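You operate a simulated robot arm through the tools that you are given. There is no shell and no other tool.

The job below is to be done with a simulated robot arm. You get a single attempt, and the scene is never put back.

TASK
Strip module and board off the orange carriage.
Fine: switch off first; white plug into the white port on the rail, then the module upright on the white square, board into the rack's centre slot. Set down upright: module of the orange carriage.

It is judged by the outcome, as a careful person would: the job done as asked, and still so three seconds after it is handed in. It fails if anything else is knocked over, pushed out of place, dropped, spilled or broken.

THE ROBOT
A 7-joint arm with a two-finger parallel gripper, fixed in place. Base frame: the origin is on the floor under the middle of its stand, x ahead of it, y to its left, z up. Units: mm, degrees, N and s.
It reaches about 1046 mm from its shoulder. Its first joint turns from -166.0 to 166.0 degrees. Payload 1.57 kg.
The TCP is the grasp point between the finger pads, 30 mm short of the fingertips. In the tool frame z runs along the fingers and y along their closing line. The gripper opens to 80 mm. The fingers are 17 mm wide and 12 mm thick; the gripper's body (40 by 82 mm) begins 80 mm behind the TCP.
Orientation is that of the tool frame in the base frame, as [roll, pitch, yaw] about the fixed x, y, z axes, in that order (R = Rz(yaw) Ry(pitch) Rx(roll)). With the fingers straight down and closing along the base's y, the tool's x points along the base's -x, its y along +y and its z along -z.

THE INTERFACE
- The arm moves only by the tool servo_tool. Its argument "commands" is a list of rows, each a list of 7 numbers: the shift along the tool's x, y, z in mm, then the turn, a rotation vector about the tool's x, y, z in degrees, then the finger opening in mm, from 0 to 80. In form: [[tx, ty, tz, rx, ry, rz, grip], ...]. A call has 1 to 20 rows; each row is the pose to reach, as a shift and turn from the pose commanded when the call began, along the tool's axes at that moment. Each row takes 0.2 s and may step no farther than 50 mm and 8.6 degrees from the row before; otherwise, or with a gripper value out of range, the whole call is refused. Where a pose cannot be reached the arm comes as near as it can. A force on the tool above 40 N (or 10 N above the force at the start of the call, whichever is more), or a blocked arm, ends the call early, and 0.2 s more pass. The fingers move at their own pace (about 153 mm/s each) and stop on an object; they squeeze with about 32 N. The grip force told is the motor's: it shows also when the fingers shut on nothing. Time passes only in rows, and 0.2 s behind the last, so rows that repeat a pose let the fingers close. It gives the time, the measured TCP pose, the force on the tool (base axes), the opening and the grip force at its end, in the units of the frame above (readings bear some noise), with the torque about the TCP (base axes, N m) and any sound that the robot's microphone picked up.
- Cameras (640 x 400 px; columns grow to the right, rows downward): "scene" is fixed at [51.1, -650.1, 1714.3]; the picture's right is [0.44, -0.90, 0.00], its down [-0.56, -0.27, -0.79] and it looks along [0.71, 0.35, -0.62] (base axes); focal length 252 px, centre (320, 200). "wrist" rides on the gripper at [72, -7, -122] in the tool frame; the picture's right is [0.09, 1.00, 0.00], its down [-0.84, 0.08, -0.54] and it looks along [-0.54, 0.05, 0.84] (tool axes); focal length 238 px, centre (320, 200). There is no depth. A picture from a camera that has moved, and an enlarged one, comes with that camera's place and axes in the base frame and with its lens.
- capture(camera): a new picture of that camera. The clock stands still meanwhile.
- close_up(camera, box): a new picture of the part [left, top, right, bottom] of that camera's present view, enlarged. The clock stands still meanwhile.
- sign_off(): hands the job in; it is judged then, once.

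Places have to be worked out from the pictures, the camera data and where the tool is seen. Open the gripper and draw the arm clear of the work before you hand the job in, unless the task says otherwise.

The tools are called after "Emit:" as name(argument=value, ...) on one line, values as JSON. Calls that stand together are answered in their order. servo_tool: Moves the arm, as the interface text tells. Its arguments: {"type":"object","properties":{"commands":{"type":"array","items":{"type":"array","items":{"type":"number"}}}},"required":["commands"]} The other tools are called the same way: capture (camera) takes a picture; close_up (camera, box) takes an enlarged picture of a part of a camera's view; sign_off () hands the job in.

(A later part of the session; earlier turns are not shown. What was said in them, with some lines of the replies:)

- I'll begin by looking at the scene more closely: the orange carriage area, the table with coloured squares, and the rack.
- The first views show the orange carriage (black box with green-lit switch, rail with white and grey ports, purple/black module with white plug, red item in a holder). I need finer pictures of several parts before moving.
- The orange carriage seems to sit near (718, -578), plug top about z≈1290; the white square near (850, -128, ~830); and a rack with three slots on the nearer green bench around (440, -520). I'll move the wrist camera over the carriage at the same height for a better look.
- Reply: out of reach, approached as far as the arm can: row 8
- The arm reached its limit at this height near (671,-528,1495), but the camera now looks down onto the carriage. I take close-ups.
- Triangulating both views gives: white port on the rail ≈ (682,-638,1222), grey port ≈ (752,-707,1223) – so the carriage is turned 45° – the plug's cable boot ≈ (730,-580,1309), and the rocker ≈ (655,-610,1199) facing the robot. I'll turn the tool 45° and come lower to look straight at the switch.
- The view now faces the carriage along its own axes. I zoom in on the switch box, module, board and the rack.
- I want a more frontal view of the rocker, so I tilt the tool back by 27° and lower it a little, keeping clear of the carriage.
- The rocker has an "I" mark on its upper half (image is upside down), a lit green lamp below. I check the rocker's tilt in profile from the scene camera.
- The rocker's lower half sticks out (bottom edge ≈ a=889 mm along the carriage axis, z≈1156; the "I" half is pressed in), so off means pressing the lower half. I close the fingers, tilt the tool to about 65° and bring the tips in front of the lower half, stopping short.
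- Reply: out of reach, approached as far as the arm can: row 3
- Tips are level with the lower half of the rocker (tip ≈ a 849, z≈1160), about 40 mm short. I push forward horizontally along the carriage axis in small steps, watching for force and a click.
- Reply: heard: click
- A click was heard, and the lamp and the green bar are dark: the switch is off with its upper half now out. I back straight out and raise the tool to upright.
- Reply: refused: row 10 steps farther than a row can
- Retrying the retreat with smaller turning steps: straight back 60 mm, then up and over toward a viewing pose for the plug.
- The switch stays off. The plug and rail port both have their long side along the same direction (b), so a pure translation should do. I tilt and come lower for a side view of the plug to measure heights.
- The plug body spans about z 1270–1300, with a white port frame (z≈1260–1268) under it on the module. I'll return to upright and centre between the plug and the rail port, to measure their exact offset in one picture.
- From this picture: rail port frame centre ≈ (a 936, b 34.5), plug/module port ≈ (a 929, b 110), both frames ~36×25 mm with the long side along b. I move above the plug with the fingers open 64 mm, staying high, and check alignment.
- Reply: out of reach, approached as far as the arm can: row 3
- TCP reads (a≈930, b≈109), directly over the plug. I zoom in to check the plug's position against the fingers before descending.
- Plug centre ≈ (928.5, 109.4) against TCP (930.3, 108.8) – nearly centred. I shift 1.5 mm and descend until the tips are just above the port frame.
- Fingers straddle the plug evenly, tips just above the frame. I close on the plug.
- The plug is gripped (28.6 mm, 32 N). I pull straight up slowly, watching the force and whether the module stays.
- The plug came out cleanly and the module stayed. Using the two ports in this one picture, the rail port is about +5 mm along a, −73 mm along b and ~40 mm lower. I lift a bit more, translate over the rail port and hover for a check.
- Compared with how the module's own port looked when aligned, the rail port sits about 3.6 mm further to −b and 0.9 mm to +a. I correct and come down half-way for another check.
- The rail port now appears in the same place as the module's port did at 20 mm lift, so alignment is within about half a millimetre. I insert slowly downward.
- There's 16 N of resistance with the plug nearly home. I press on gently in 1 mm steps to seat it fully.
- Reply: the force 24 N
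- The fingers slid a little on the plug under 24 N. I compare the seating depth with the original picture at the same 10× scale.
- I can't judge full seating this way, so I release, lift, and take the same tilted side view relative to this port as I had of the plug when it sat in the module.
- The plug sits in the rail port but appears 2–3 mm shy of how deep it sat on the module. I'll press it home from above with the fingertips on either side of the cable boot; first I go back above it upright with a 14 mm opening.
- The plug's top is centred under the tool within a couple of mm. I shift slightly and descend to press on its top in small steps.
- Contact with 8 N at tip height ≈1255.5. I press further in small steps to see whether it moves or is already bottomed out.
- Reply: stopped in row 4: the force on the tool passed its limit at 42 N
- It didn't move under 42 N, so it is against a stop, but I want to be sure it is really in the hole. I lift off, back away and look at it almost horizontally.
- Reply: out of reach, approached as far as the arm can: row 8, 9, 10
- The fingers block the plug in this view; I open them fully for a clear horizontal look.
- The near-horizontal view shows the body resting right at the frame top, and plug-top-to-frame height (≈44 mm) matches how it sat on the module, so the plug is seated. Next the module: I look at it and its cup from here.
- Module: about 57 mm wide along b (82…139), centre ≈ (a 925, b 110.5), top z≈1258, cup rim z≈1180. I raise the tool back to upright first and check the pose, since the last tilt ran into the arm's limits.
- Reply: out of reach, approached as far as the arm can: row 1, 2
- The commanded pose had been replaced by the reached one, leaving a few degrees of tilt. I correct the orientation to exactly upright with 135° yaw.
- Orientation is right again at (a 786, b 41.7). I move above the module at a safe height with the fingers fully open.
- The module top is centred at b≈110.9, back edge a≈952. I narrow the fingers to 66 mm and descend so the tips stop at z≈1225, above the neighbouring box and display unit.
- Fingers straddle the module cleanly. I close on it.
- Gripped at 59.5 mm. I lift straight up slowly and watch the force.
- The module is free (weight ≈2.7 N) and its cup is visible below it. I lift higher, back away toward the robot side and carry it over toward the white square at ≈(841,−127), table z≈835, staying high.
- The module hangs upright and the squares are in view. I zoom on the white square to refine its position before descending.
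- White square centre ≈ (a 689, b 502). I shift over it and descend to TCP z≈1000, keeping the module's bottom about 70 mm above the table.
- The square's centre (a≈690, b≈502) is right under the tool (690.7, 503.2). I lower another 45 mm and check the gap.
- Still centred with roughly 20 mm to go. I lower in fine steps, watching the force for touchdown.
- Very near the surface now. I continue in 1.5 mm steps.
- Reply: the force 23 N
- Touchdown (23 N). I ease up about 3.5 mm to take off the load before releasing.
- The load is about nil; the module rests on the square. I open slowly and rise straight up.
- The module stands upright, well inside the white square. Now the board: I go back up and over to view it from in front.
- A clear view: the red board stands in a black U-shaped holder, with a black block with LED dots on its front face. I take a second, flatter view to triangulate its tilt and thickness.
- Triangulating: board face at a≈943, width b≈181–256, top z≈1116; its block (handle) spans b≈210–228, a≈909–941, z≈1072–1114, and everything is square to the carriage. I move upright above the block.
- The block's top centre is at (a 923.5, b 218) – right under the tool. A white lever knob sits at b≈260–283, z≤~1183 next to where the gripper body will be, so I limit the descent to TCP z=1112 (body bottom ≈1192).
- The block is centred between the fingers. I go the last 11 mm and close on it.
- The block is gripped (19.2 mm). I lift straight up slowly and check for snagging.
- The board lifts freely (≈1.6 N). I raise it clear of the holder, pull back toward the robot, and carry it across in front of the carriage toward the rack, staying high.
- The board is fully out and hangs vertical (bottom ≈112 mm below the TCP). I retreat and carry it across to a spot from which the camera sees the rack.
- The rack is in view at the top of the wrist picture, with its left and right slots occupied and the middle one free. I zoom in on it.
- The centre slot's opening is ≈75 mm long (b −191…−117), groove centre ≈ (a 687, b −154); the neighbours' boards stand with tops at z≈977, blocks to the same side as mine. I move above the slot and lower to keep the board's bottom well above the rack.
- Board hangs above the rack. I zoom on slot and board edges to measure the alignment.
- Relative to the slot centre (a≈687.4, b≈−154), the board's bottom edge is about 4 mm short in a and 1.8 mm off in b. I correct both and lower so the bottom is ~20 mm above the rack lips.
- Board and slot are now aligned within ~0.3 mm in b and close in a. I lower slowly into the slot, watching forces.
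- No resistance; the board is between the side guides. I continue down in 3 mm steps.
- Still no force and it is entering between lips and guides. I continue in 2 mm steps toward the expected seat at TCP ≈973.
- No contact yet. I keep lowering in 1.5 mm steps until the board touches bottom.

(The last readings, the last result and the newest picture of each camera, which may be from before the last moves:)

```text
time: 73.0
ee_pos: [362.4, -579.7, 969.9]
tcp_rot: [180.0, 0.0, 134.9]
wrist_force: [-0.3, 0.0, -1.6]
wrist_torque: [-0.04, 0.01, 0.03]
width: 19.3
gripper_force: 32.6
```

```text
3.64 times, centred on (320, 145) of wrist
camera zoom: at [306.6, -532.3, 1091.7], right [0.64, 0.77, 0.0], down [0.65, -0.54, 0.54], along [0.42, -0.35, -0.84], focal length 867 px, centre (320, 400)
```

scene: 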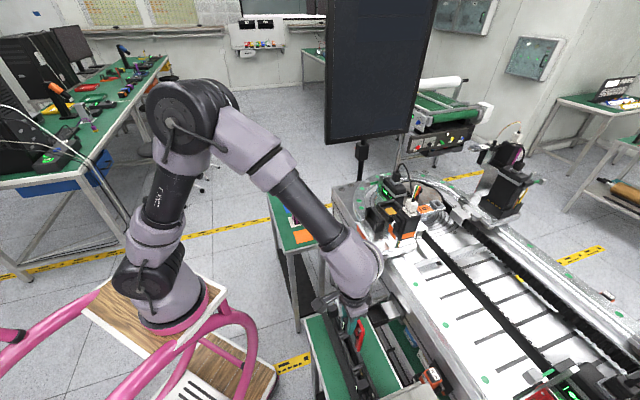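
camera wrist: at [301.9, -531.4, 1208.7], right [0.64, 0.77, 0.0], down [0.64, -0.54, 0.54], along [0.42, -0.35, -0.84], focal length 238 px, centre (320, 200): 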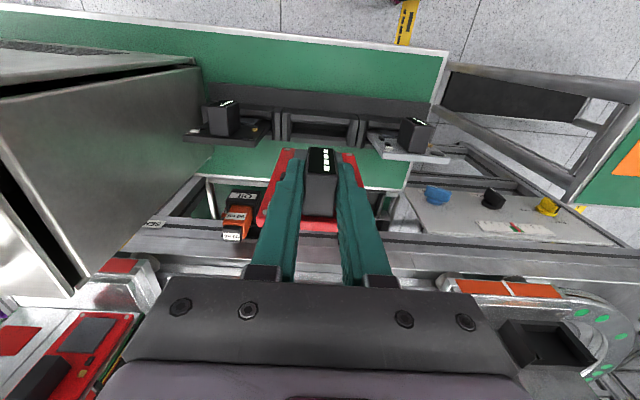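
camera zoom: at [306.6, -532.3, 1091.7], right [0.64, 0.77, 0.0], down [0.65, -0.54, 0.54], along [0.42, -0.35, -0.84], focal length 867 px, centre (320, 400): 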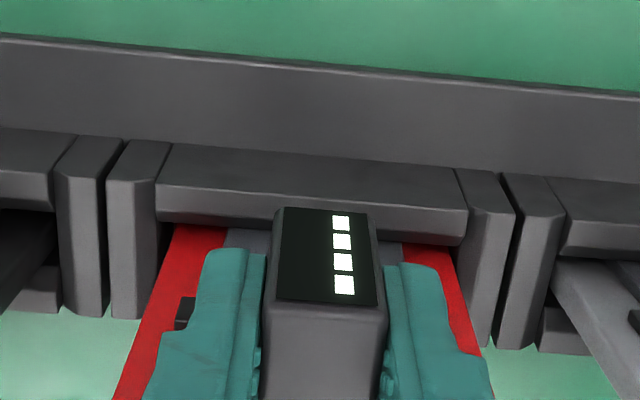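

Still free. I continue lowering in small steps.

Emit:
servo_tool(commands=[[0, 0, 1.5, 0, 0, 0, 5], [0, 0, 3, 0, 0, 0, 5], [0, 0, 4.5, 0, 0, 0, 5], [0, 0, 6, 0, 0, 0, 5]])

Emit:
close_up(camera="wrist", box=[250, 90, 390, 200])

Emit:
close_up(camera="scene", box=[320, 310, 380, 390])

```text
time: 74.0
ee_pos: [362.3, -579.5, 963.0]
tcp_rot: [180.0, -0.1, 134.9]
wrist_force: [0.6, -0.8, -0.9]
wrist_torque: [-0.13, -0.08, 0.04]
width: 19.2
gripper_force: 31.7
```

```text
3.64 times, centred on (320, 145) of wrist
camera zoom: at [306.5, -532.3, 1085.8], right [0.64, 0.77, 0.0], down [0.65, -0.54, 0.54], along [0.42, -0.35, -0.84], focal length 867 px, centre (320, 400)
```

zoom: 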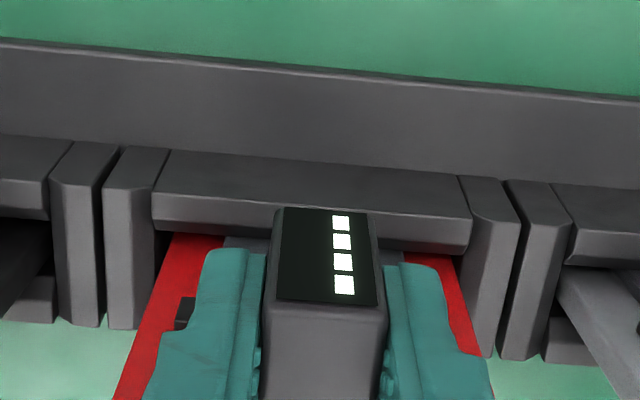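

```text
5.00 times, centred on (350, 350) of scene
camera zoom: at [51.1, -650.1, 1714.3], right [0.44, -0.9, 0.0], down [-0.56, -0.27, -0.79], along [0.71, 0.35, -0.62], focal length 1260 px, centre (170, -550)
```

zoom: 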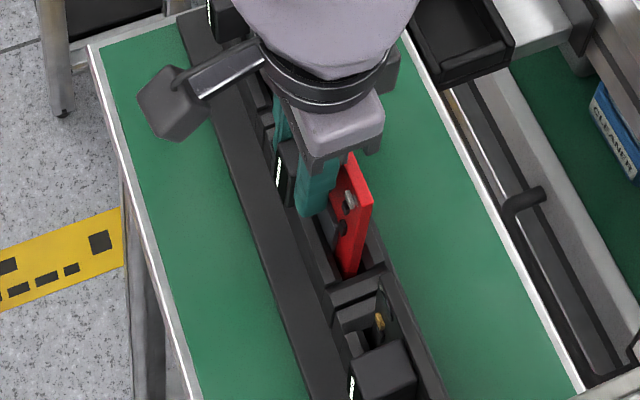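

Still no bottom contact. I continue with small steps.

Emit:
servo_tool(commands=[[0, 0, 1.5, 0, 0, 0, 5], [0, 0, 3, 0, 0, 0, 5], [0, 0, 4.5, 0, 0, 0, 5], [0, 0, 6, 0, 0, 0, 5]])

Emit:
close_up(camera="wrist", box=[220, 70, 420, 210])

```text
time: 75.0
ee_pos: [362.7, -579.4, 960.2]
tcp_rot: [-179.9, 0.3, 134.8]
wrist_force: [-1.6, 3.0, 15.0]
wrist_torque: [0.07, -0.09, -0.02]
width: 19.4
gripper_force: 31.6
stopped in row 4: the force on the tool passed its limit at 45 N (the readings are from after the stop); the commanded pose is now the measured one
```

```text
2.86 times, centred on (320, 140) of wrist
camera zoom: at [306.7, -532.6, 1082.5], right [0.64, 0.77, 0.0], down [0.64, -0.54, 0.55], along [0.42, -0.35, -0.84], focal length 681 px, centre (320, 371)
```

zoom: 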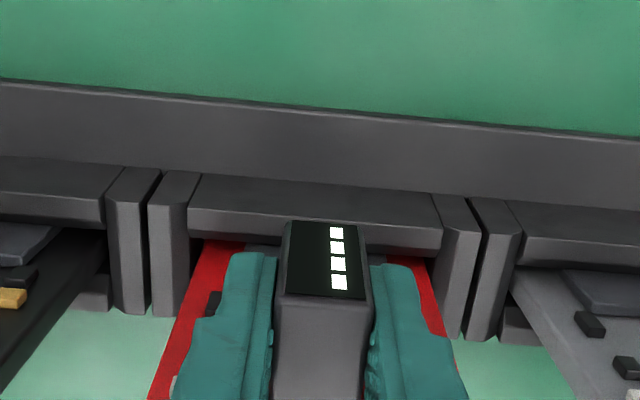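

Firm contact at TCP ≈960: the board has bottomed in the slot, and its components show the same height over the lip as the grey neighbour's. I ease off ~1.5 mm to unload before releasing.

Emit:
servo_tool(commands=[[0, 0, -1, 0, 0, 0, 5], [0, 0, -1.8, 0, 0, 0, 5], [0, 0, -1.8, 0, 0, 0, 5]])

Emit:
close_up(camera="scene", box=[320, 310, 380, 390])

Emit:
close_up(camera="wrist", box=[180, 90, 460, 230])

```text
time: 75.8
ee_pos: [363.0, -580.1, 960.1]
tcp_rot: [179.9, 0.0, 134.7]
wrist_force: [0.8, -0.2, -0.9]
wrist_torque: [0.0, -0.01, 0.01]
width: 19.3
gripper_force: 32.1
```

```text
5.00 times, centred on (350, 350) of scene
camera zoom: at [51.1, -650.1, 1714.3], right [0.44, -0.9, 0.0], down [-0.56, -0.27, -0.79], along [0.71, 0.35, -0.62], focal length 1260 px, centre (170, -550)
```

zoom: 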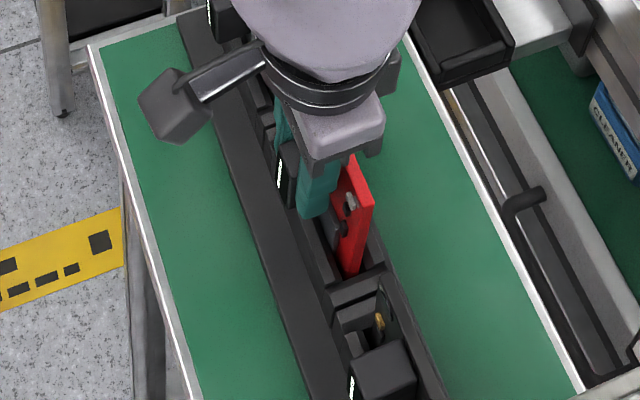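

```text
2.29 times, centred on (320, 160) of wrist
camera zoom: at [306.6, -532.8, 1083.3], right [0.64, 0.77, 0.0], down [0.64, -0.54, 0.54], along [0.42, -0.35, -0.84], focal length 545 px, centre (320, 291)
```

zoom: 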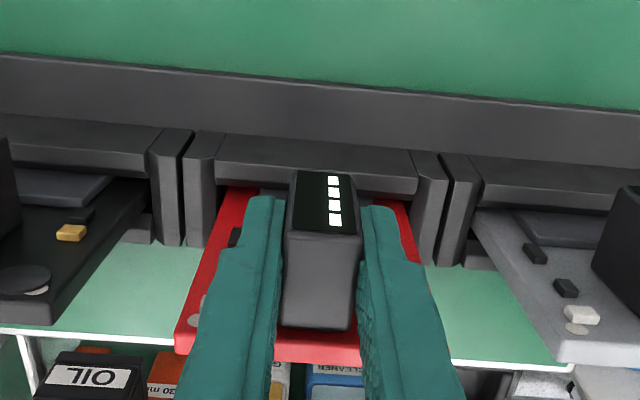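

The board sits level in the slot; load is nil. I open slowly and rise straight up.

Emit:
servo_tool(commands=[[0, 0, 0, 0, 0, 0, 22], [0, 0, 0, 0, 0, 0, 28], [0, 0, 0, 0, 0, 0, 38], [0, 0, 0, 0, 0, 0, 40], [0, 0, -20, 0, 0, 0, 40], [0, 0, -60, 0, 0, 0, 40], [0, 0, -105, 0, 0, 0, 50], [0, 0, -150, 0, 0, 0, 60], [0, 0, -195, 0, 0, 0, 80]])

Emit:
capture(camera="wrist")

Emit:
close_up(camera="wrist", box=[180, 70, 460, 200])

Emit:
close_up(camera="scene", box=[310, 290, 390, 400])

```text
time: 77.8
ee_pos: [362.8, -578.7, 1156.2]
tcp_rot: [-179.9, 0.2, 134.8]
wrist_force: [0.1, 0.3, -0.5]
wrist_torque: [0.05, -0.02, 0.01]
width: 80.2
gripper_force: 0.1
```

```text
taken
camera wrist: at [306.7, -530.9, 1278.2], right [0.64, 0.77, 0.0], down [0.64, -0.54, 0.54], along [0.42, -0.35, -0.84], focal length 238 px, centre (320, 200)
```

wrist: 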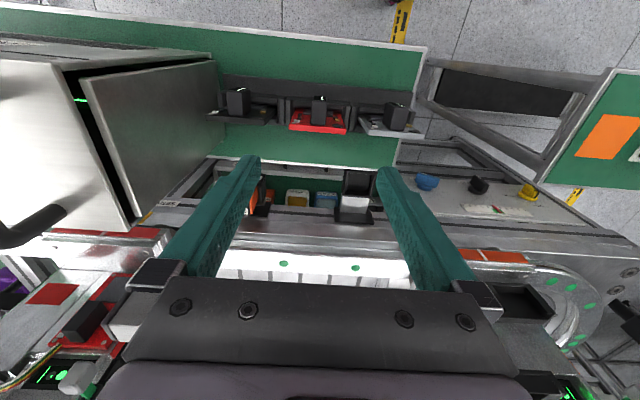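

```text
2.29 times, centred on (320, 135) of wrist
camera zoom: at [306.7, -530.9, 1278.2], right [0.64, 0.77, 0.0], down [0.64, -0.54, 0.54], along [0.42, -0.35, -0.84], focal length 545 px, centre (320, 349)
```

zoom: 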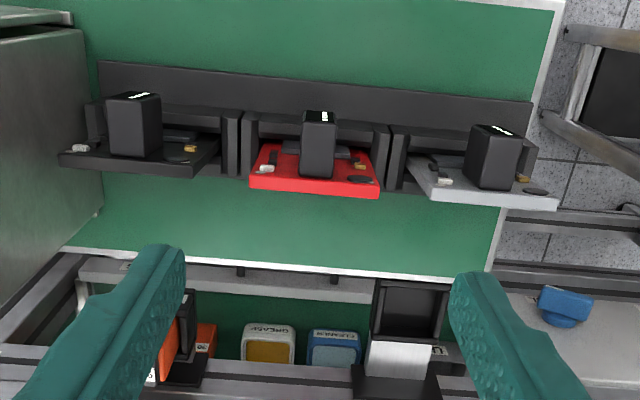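

```text
3.64 times, centred on (350, 345) of scene
camera zoom: at [51.1, -650.1, 1714.3], right [0.44, -0.9, 0.0], down [-0.56, -0.27, -0.79], along [0.71, 0.35, -0.62], focal length 916 px, centre (211, -327)
```

zoom: 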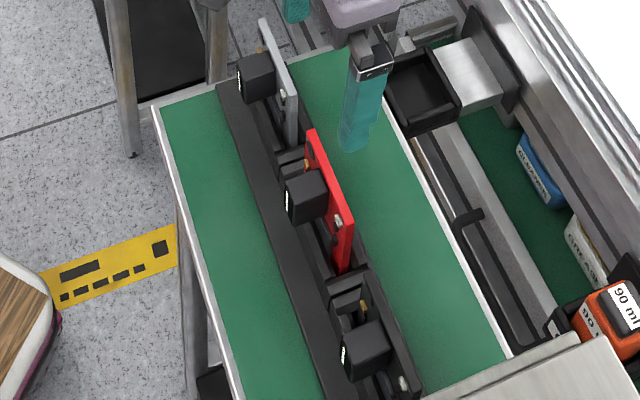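

The red board stands in the centre slot in line with its two neighbours. I re-check the carriage, the plug, switch and module from the scene camera.

Emit:
close_up(camera="scene", box=[360, 160, 450, 260])

Emit:
close_up(camera="scene", box=[395, 185, 435, 215])

Emit:
close_up(camera="scene", box=[260, 160, 340, 250])

```text
4.00 times, centred on (405, 210) of scene
camera zoom: at [51.1, -650.1, 1714.3], right [0.44, -0.9, 0.0], down [-0.56, -0.27, -0.79], along [0.71, 0.35, -0.62], focal length 1008 px, centre (-20, 160)
```

zoom: 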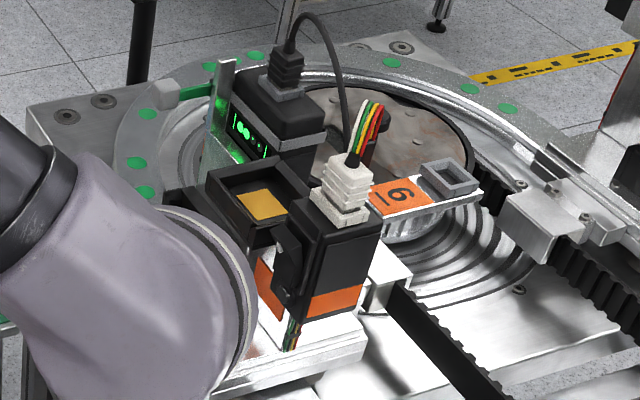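

```text
13.33 times, centred on (415, 200) of scene
camera zoom: at [51.1, -650.1, 1714.3], right [0.44, -0.9, 0.0], down [-0.56, -0.27, -0.79], along [0.71, 0.35, -0.62], focal length 3359 px, centre (-947, 200)
```

zoom: 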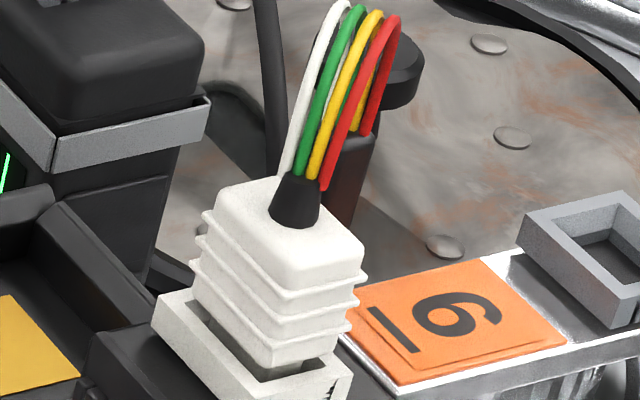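

```text
4.44 times, centred on (300, 205) of scene
camera zoom: at [51.1, -650.1, 1714.3], right [0.44, -0.9, 0.0], down [-0.56, -0.27, -0.79], along [0.71, 0.35, -0.62], focal length 1120 px, centre (409, 178)
```

zoom: 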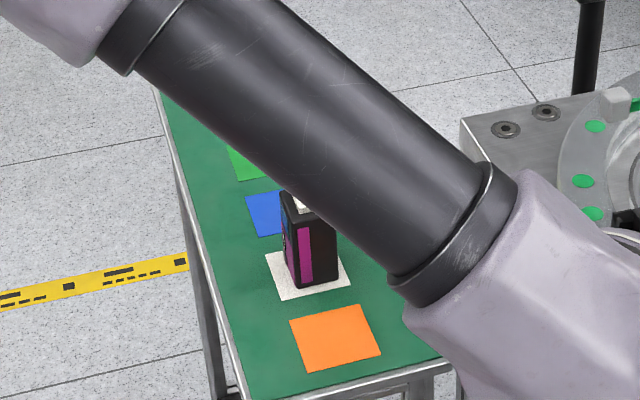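

The plug's seating is what I still want to confirm, so I compare it with the black plug, which sits fully in an identical grey port.

Emit:
close_up(camera="scene", box=[372, 160, 412, 190])

Emit:
close_up(camera="scene", box=[390, 188, 430, 218])

Emit:
close_up(camera="scene", box=[495, 125, 535, 155])

```text
13.33 times, centred on (392, 175) of scene
camera zoom: at [51.1, -650.1, 1714.3], right [0.44, -0.9, 0.0], down [-0.56, -0.27, -0.79], along [0.71, 0.35, -0.62], focal length 3359 px, centre (-640, 533)
```

zoom: 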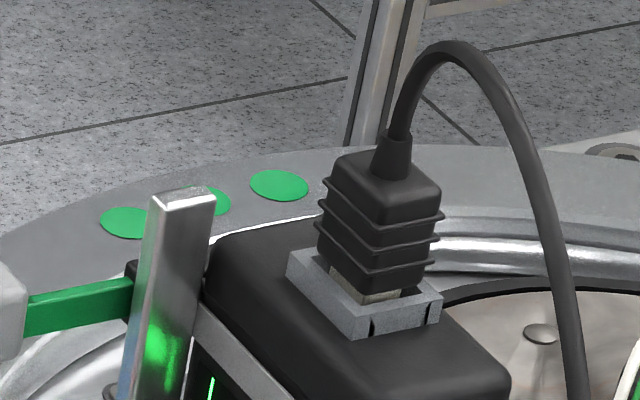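

```text
13.33 times, centred on (410, 203) of scene
camera zoom: at [51.1, -650.1, 1714.3], right [0.44, -0.9, 0.0], down [-0.56, -0.27, -0.79], along [0.71, 0.35, -0.62], focal length 3359 px, centre (-880, 160)
```

zoom: 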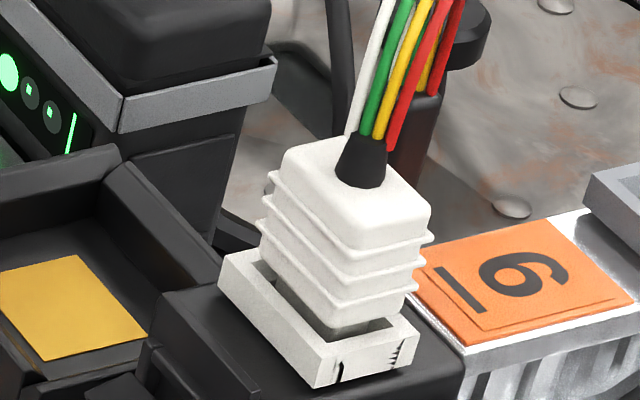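

```text
13.33 times, centred on (515, 140) of scene
camera zoom: at [51.1, -650.1, 1714.3], right [0.44, -0.9, 0.0], down [-0.56, -0.27, -0.79], along [0.71, 0.35, -0.62], focal length 3359 px, centre (-2280, 1000)
```

zoom: 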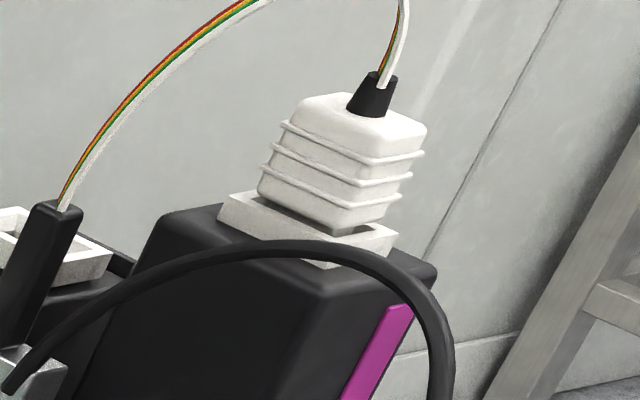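

Compared at the same scale, the white plug sits as deep in the rail port as the black one does in its port. I now draw the arm up and clear, back toward its starting place with the gripper open.

Emit:
servo_tool(commands=[[0, 0, -45, 0, 0, 0, 80], [0, 0, -90, 0, 0, 0, 80], [0, 0, -135, 0, 0, 0, 80], [0, 0, -180, 0, 0, 0, 80], [0, 0, -225, 0, 0, 0, 80], [0, 0, -260, 0, 0, 0, 80], [21, 36, -280, 0, 0, 0, 80], [43, 73, -290, 0, 0, 0, 80], [64, 109, -300, 0, 0, 0, 80], [86, 146, -310, 0, 0, 0, 80], [107, 182, -320, 0, 0, 0, 80], [129, 219, -325, 0, 0, 0, 80], [150, 255, -330, 0, 0, 0, 80]])

Emit:
capture(camera="scene")

Emit:
capture(camera="wrist")

```text
time: 80.6
ee_pos: [437.1, -291.5, 1485.4]
tcp_rot: [-179.9, 0.2, 134.8]
wrist_force: [-0.3, 0.0, -0.6]
wrist_torque: [0.03, -0.01, -0.01]
width: 80.1
gripper_force: 0.1
```

```text
taken
```

scene: 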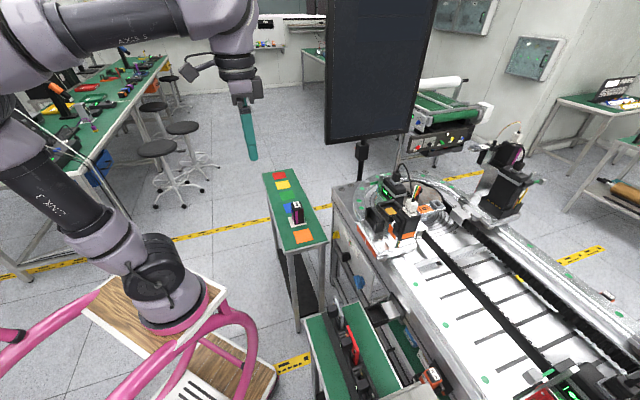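

```text
taken
camera wrist: at [380.6, -245.1, 1607.8], right [0.64, 0.77, 0.0], down [0.64, -0.54, 0.54], along [0.42, -0.35, -0.84], focal length 238 px, centre (320, 200)
```

wrist: 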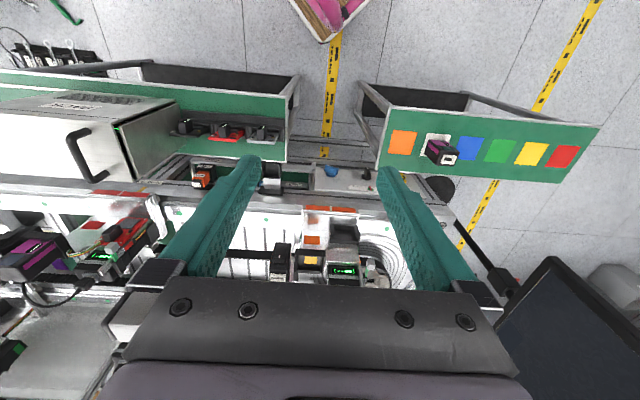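

The arm is clear with the gripper open. I take a last look at all four results before handing in.

Emit:
close_up(camera="scene", box=[260, 160, 340, 250])

Emit:
close_up(camera="scene", box=[310, 290, 390, 400])

Emit:
close_up(camera="scene", box=[360, 160, 450, 260])

```text
4.44 times, centred on (300, 205) of scene
camera zoom: at [51.1, -650.1, 1714.3], right [0.44, -0.9, 0.0], down [-0.56, -0.27, -0.79], along [0.71, 0.35, -0.62], focal length 1120 px, centre (409, 178)
```

zoom: 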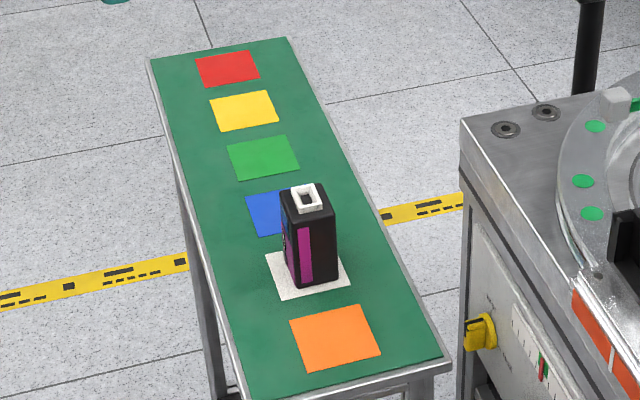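

```text
3.64 times, centred on (350, 345) of scene
camera zoom: at [51.1, -650.1, 1714.3], right [0.44, -0.9, 0.0], down [-0.56, -0.27, -0.79], along [0.71, 0.35, -0.62], focal length 916 px, centre (211, -327)
```

zoom: 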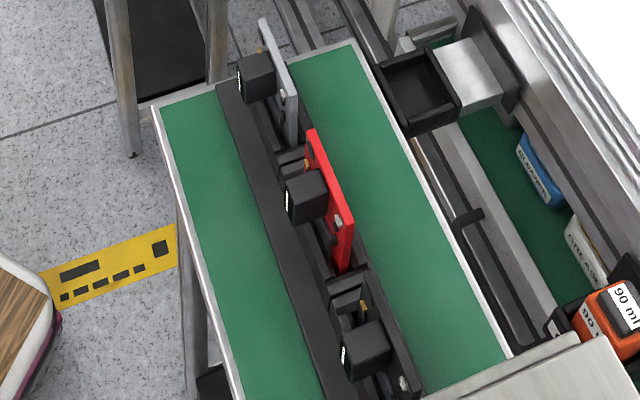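

```text
4.00 times, centred on (405, 210) of scene
camera zoom: at [51.1, -650.1, 1714.3], right [0.44, -0.9, 0.0], down [-0.56, -0.27, -0.79], along [0.71, 0.35, -0.62], focal length 1008 px, centre (-20, 160)
```

zoom: 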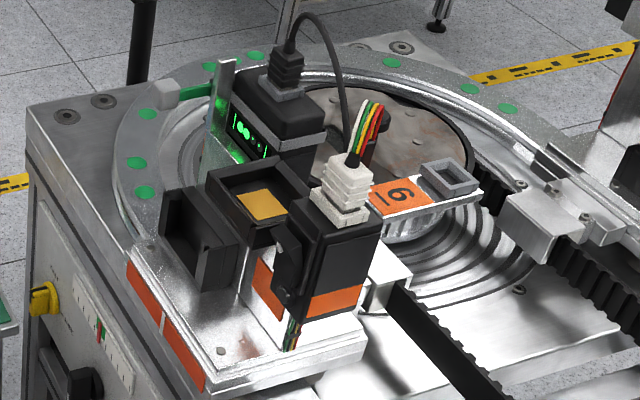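

Everything looks right: the switch is off (lamp and bar dark), the white plug is in the white rail port, the module stands upright on the white square, and the red board is in the rack's centre slot. The arm is clear with the gripper open, so I hand in.

Emit:
sign_off()

```text
The job is handed in.
```

The orange carriage is stripped as you asked, and I've handed the job in. I haven't seen a judged result.

- **Switch:** turned off first. I heard it click, and its lamp and green bar went dark.
- **White plug:** moved from the module to the white port on the rail. It stopped firmly and did not go deeper when pressed at about 42 N. In the pictures it sits as deep as the black plug sits in its own port. I heard no click when it seated.
- **Module:** standing upright in the middle of the white square.
- **Board:** in the rack's centre slot, in line with the boards on either side.

The last pictures showed nothing else on the carriage or the benches knocked over or moved. The gripper is open and the arm is back near where it started.
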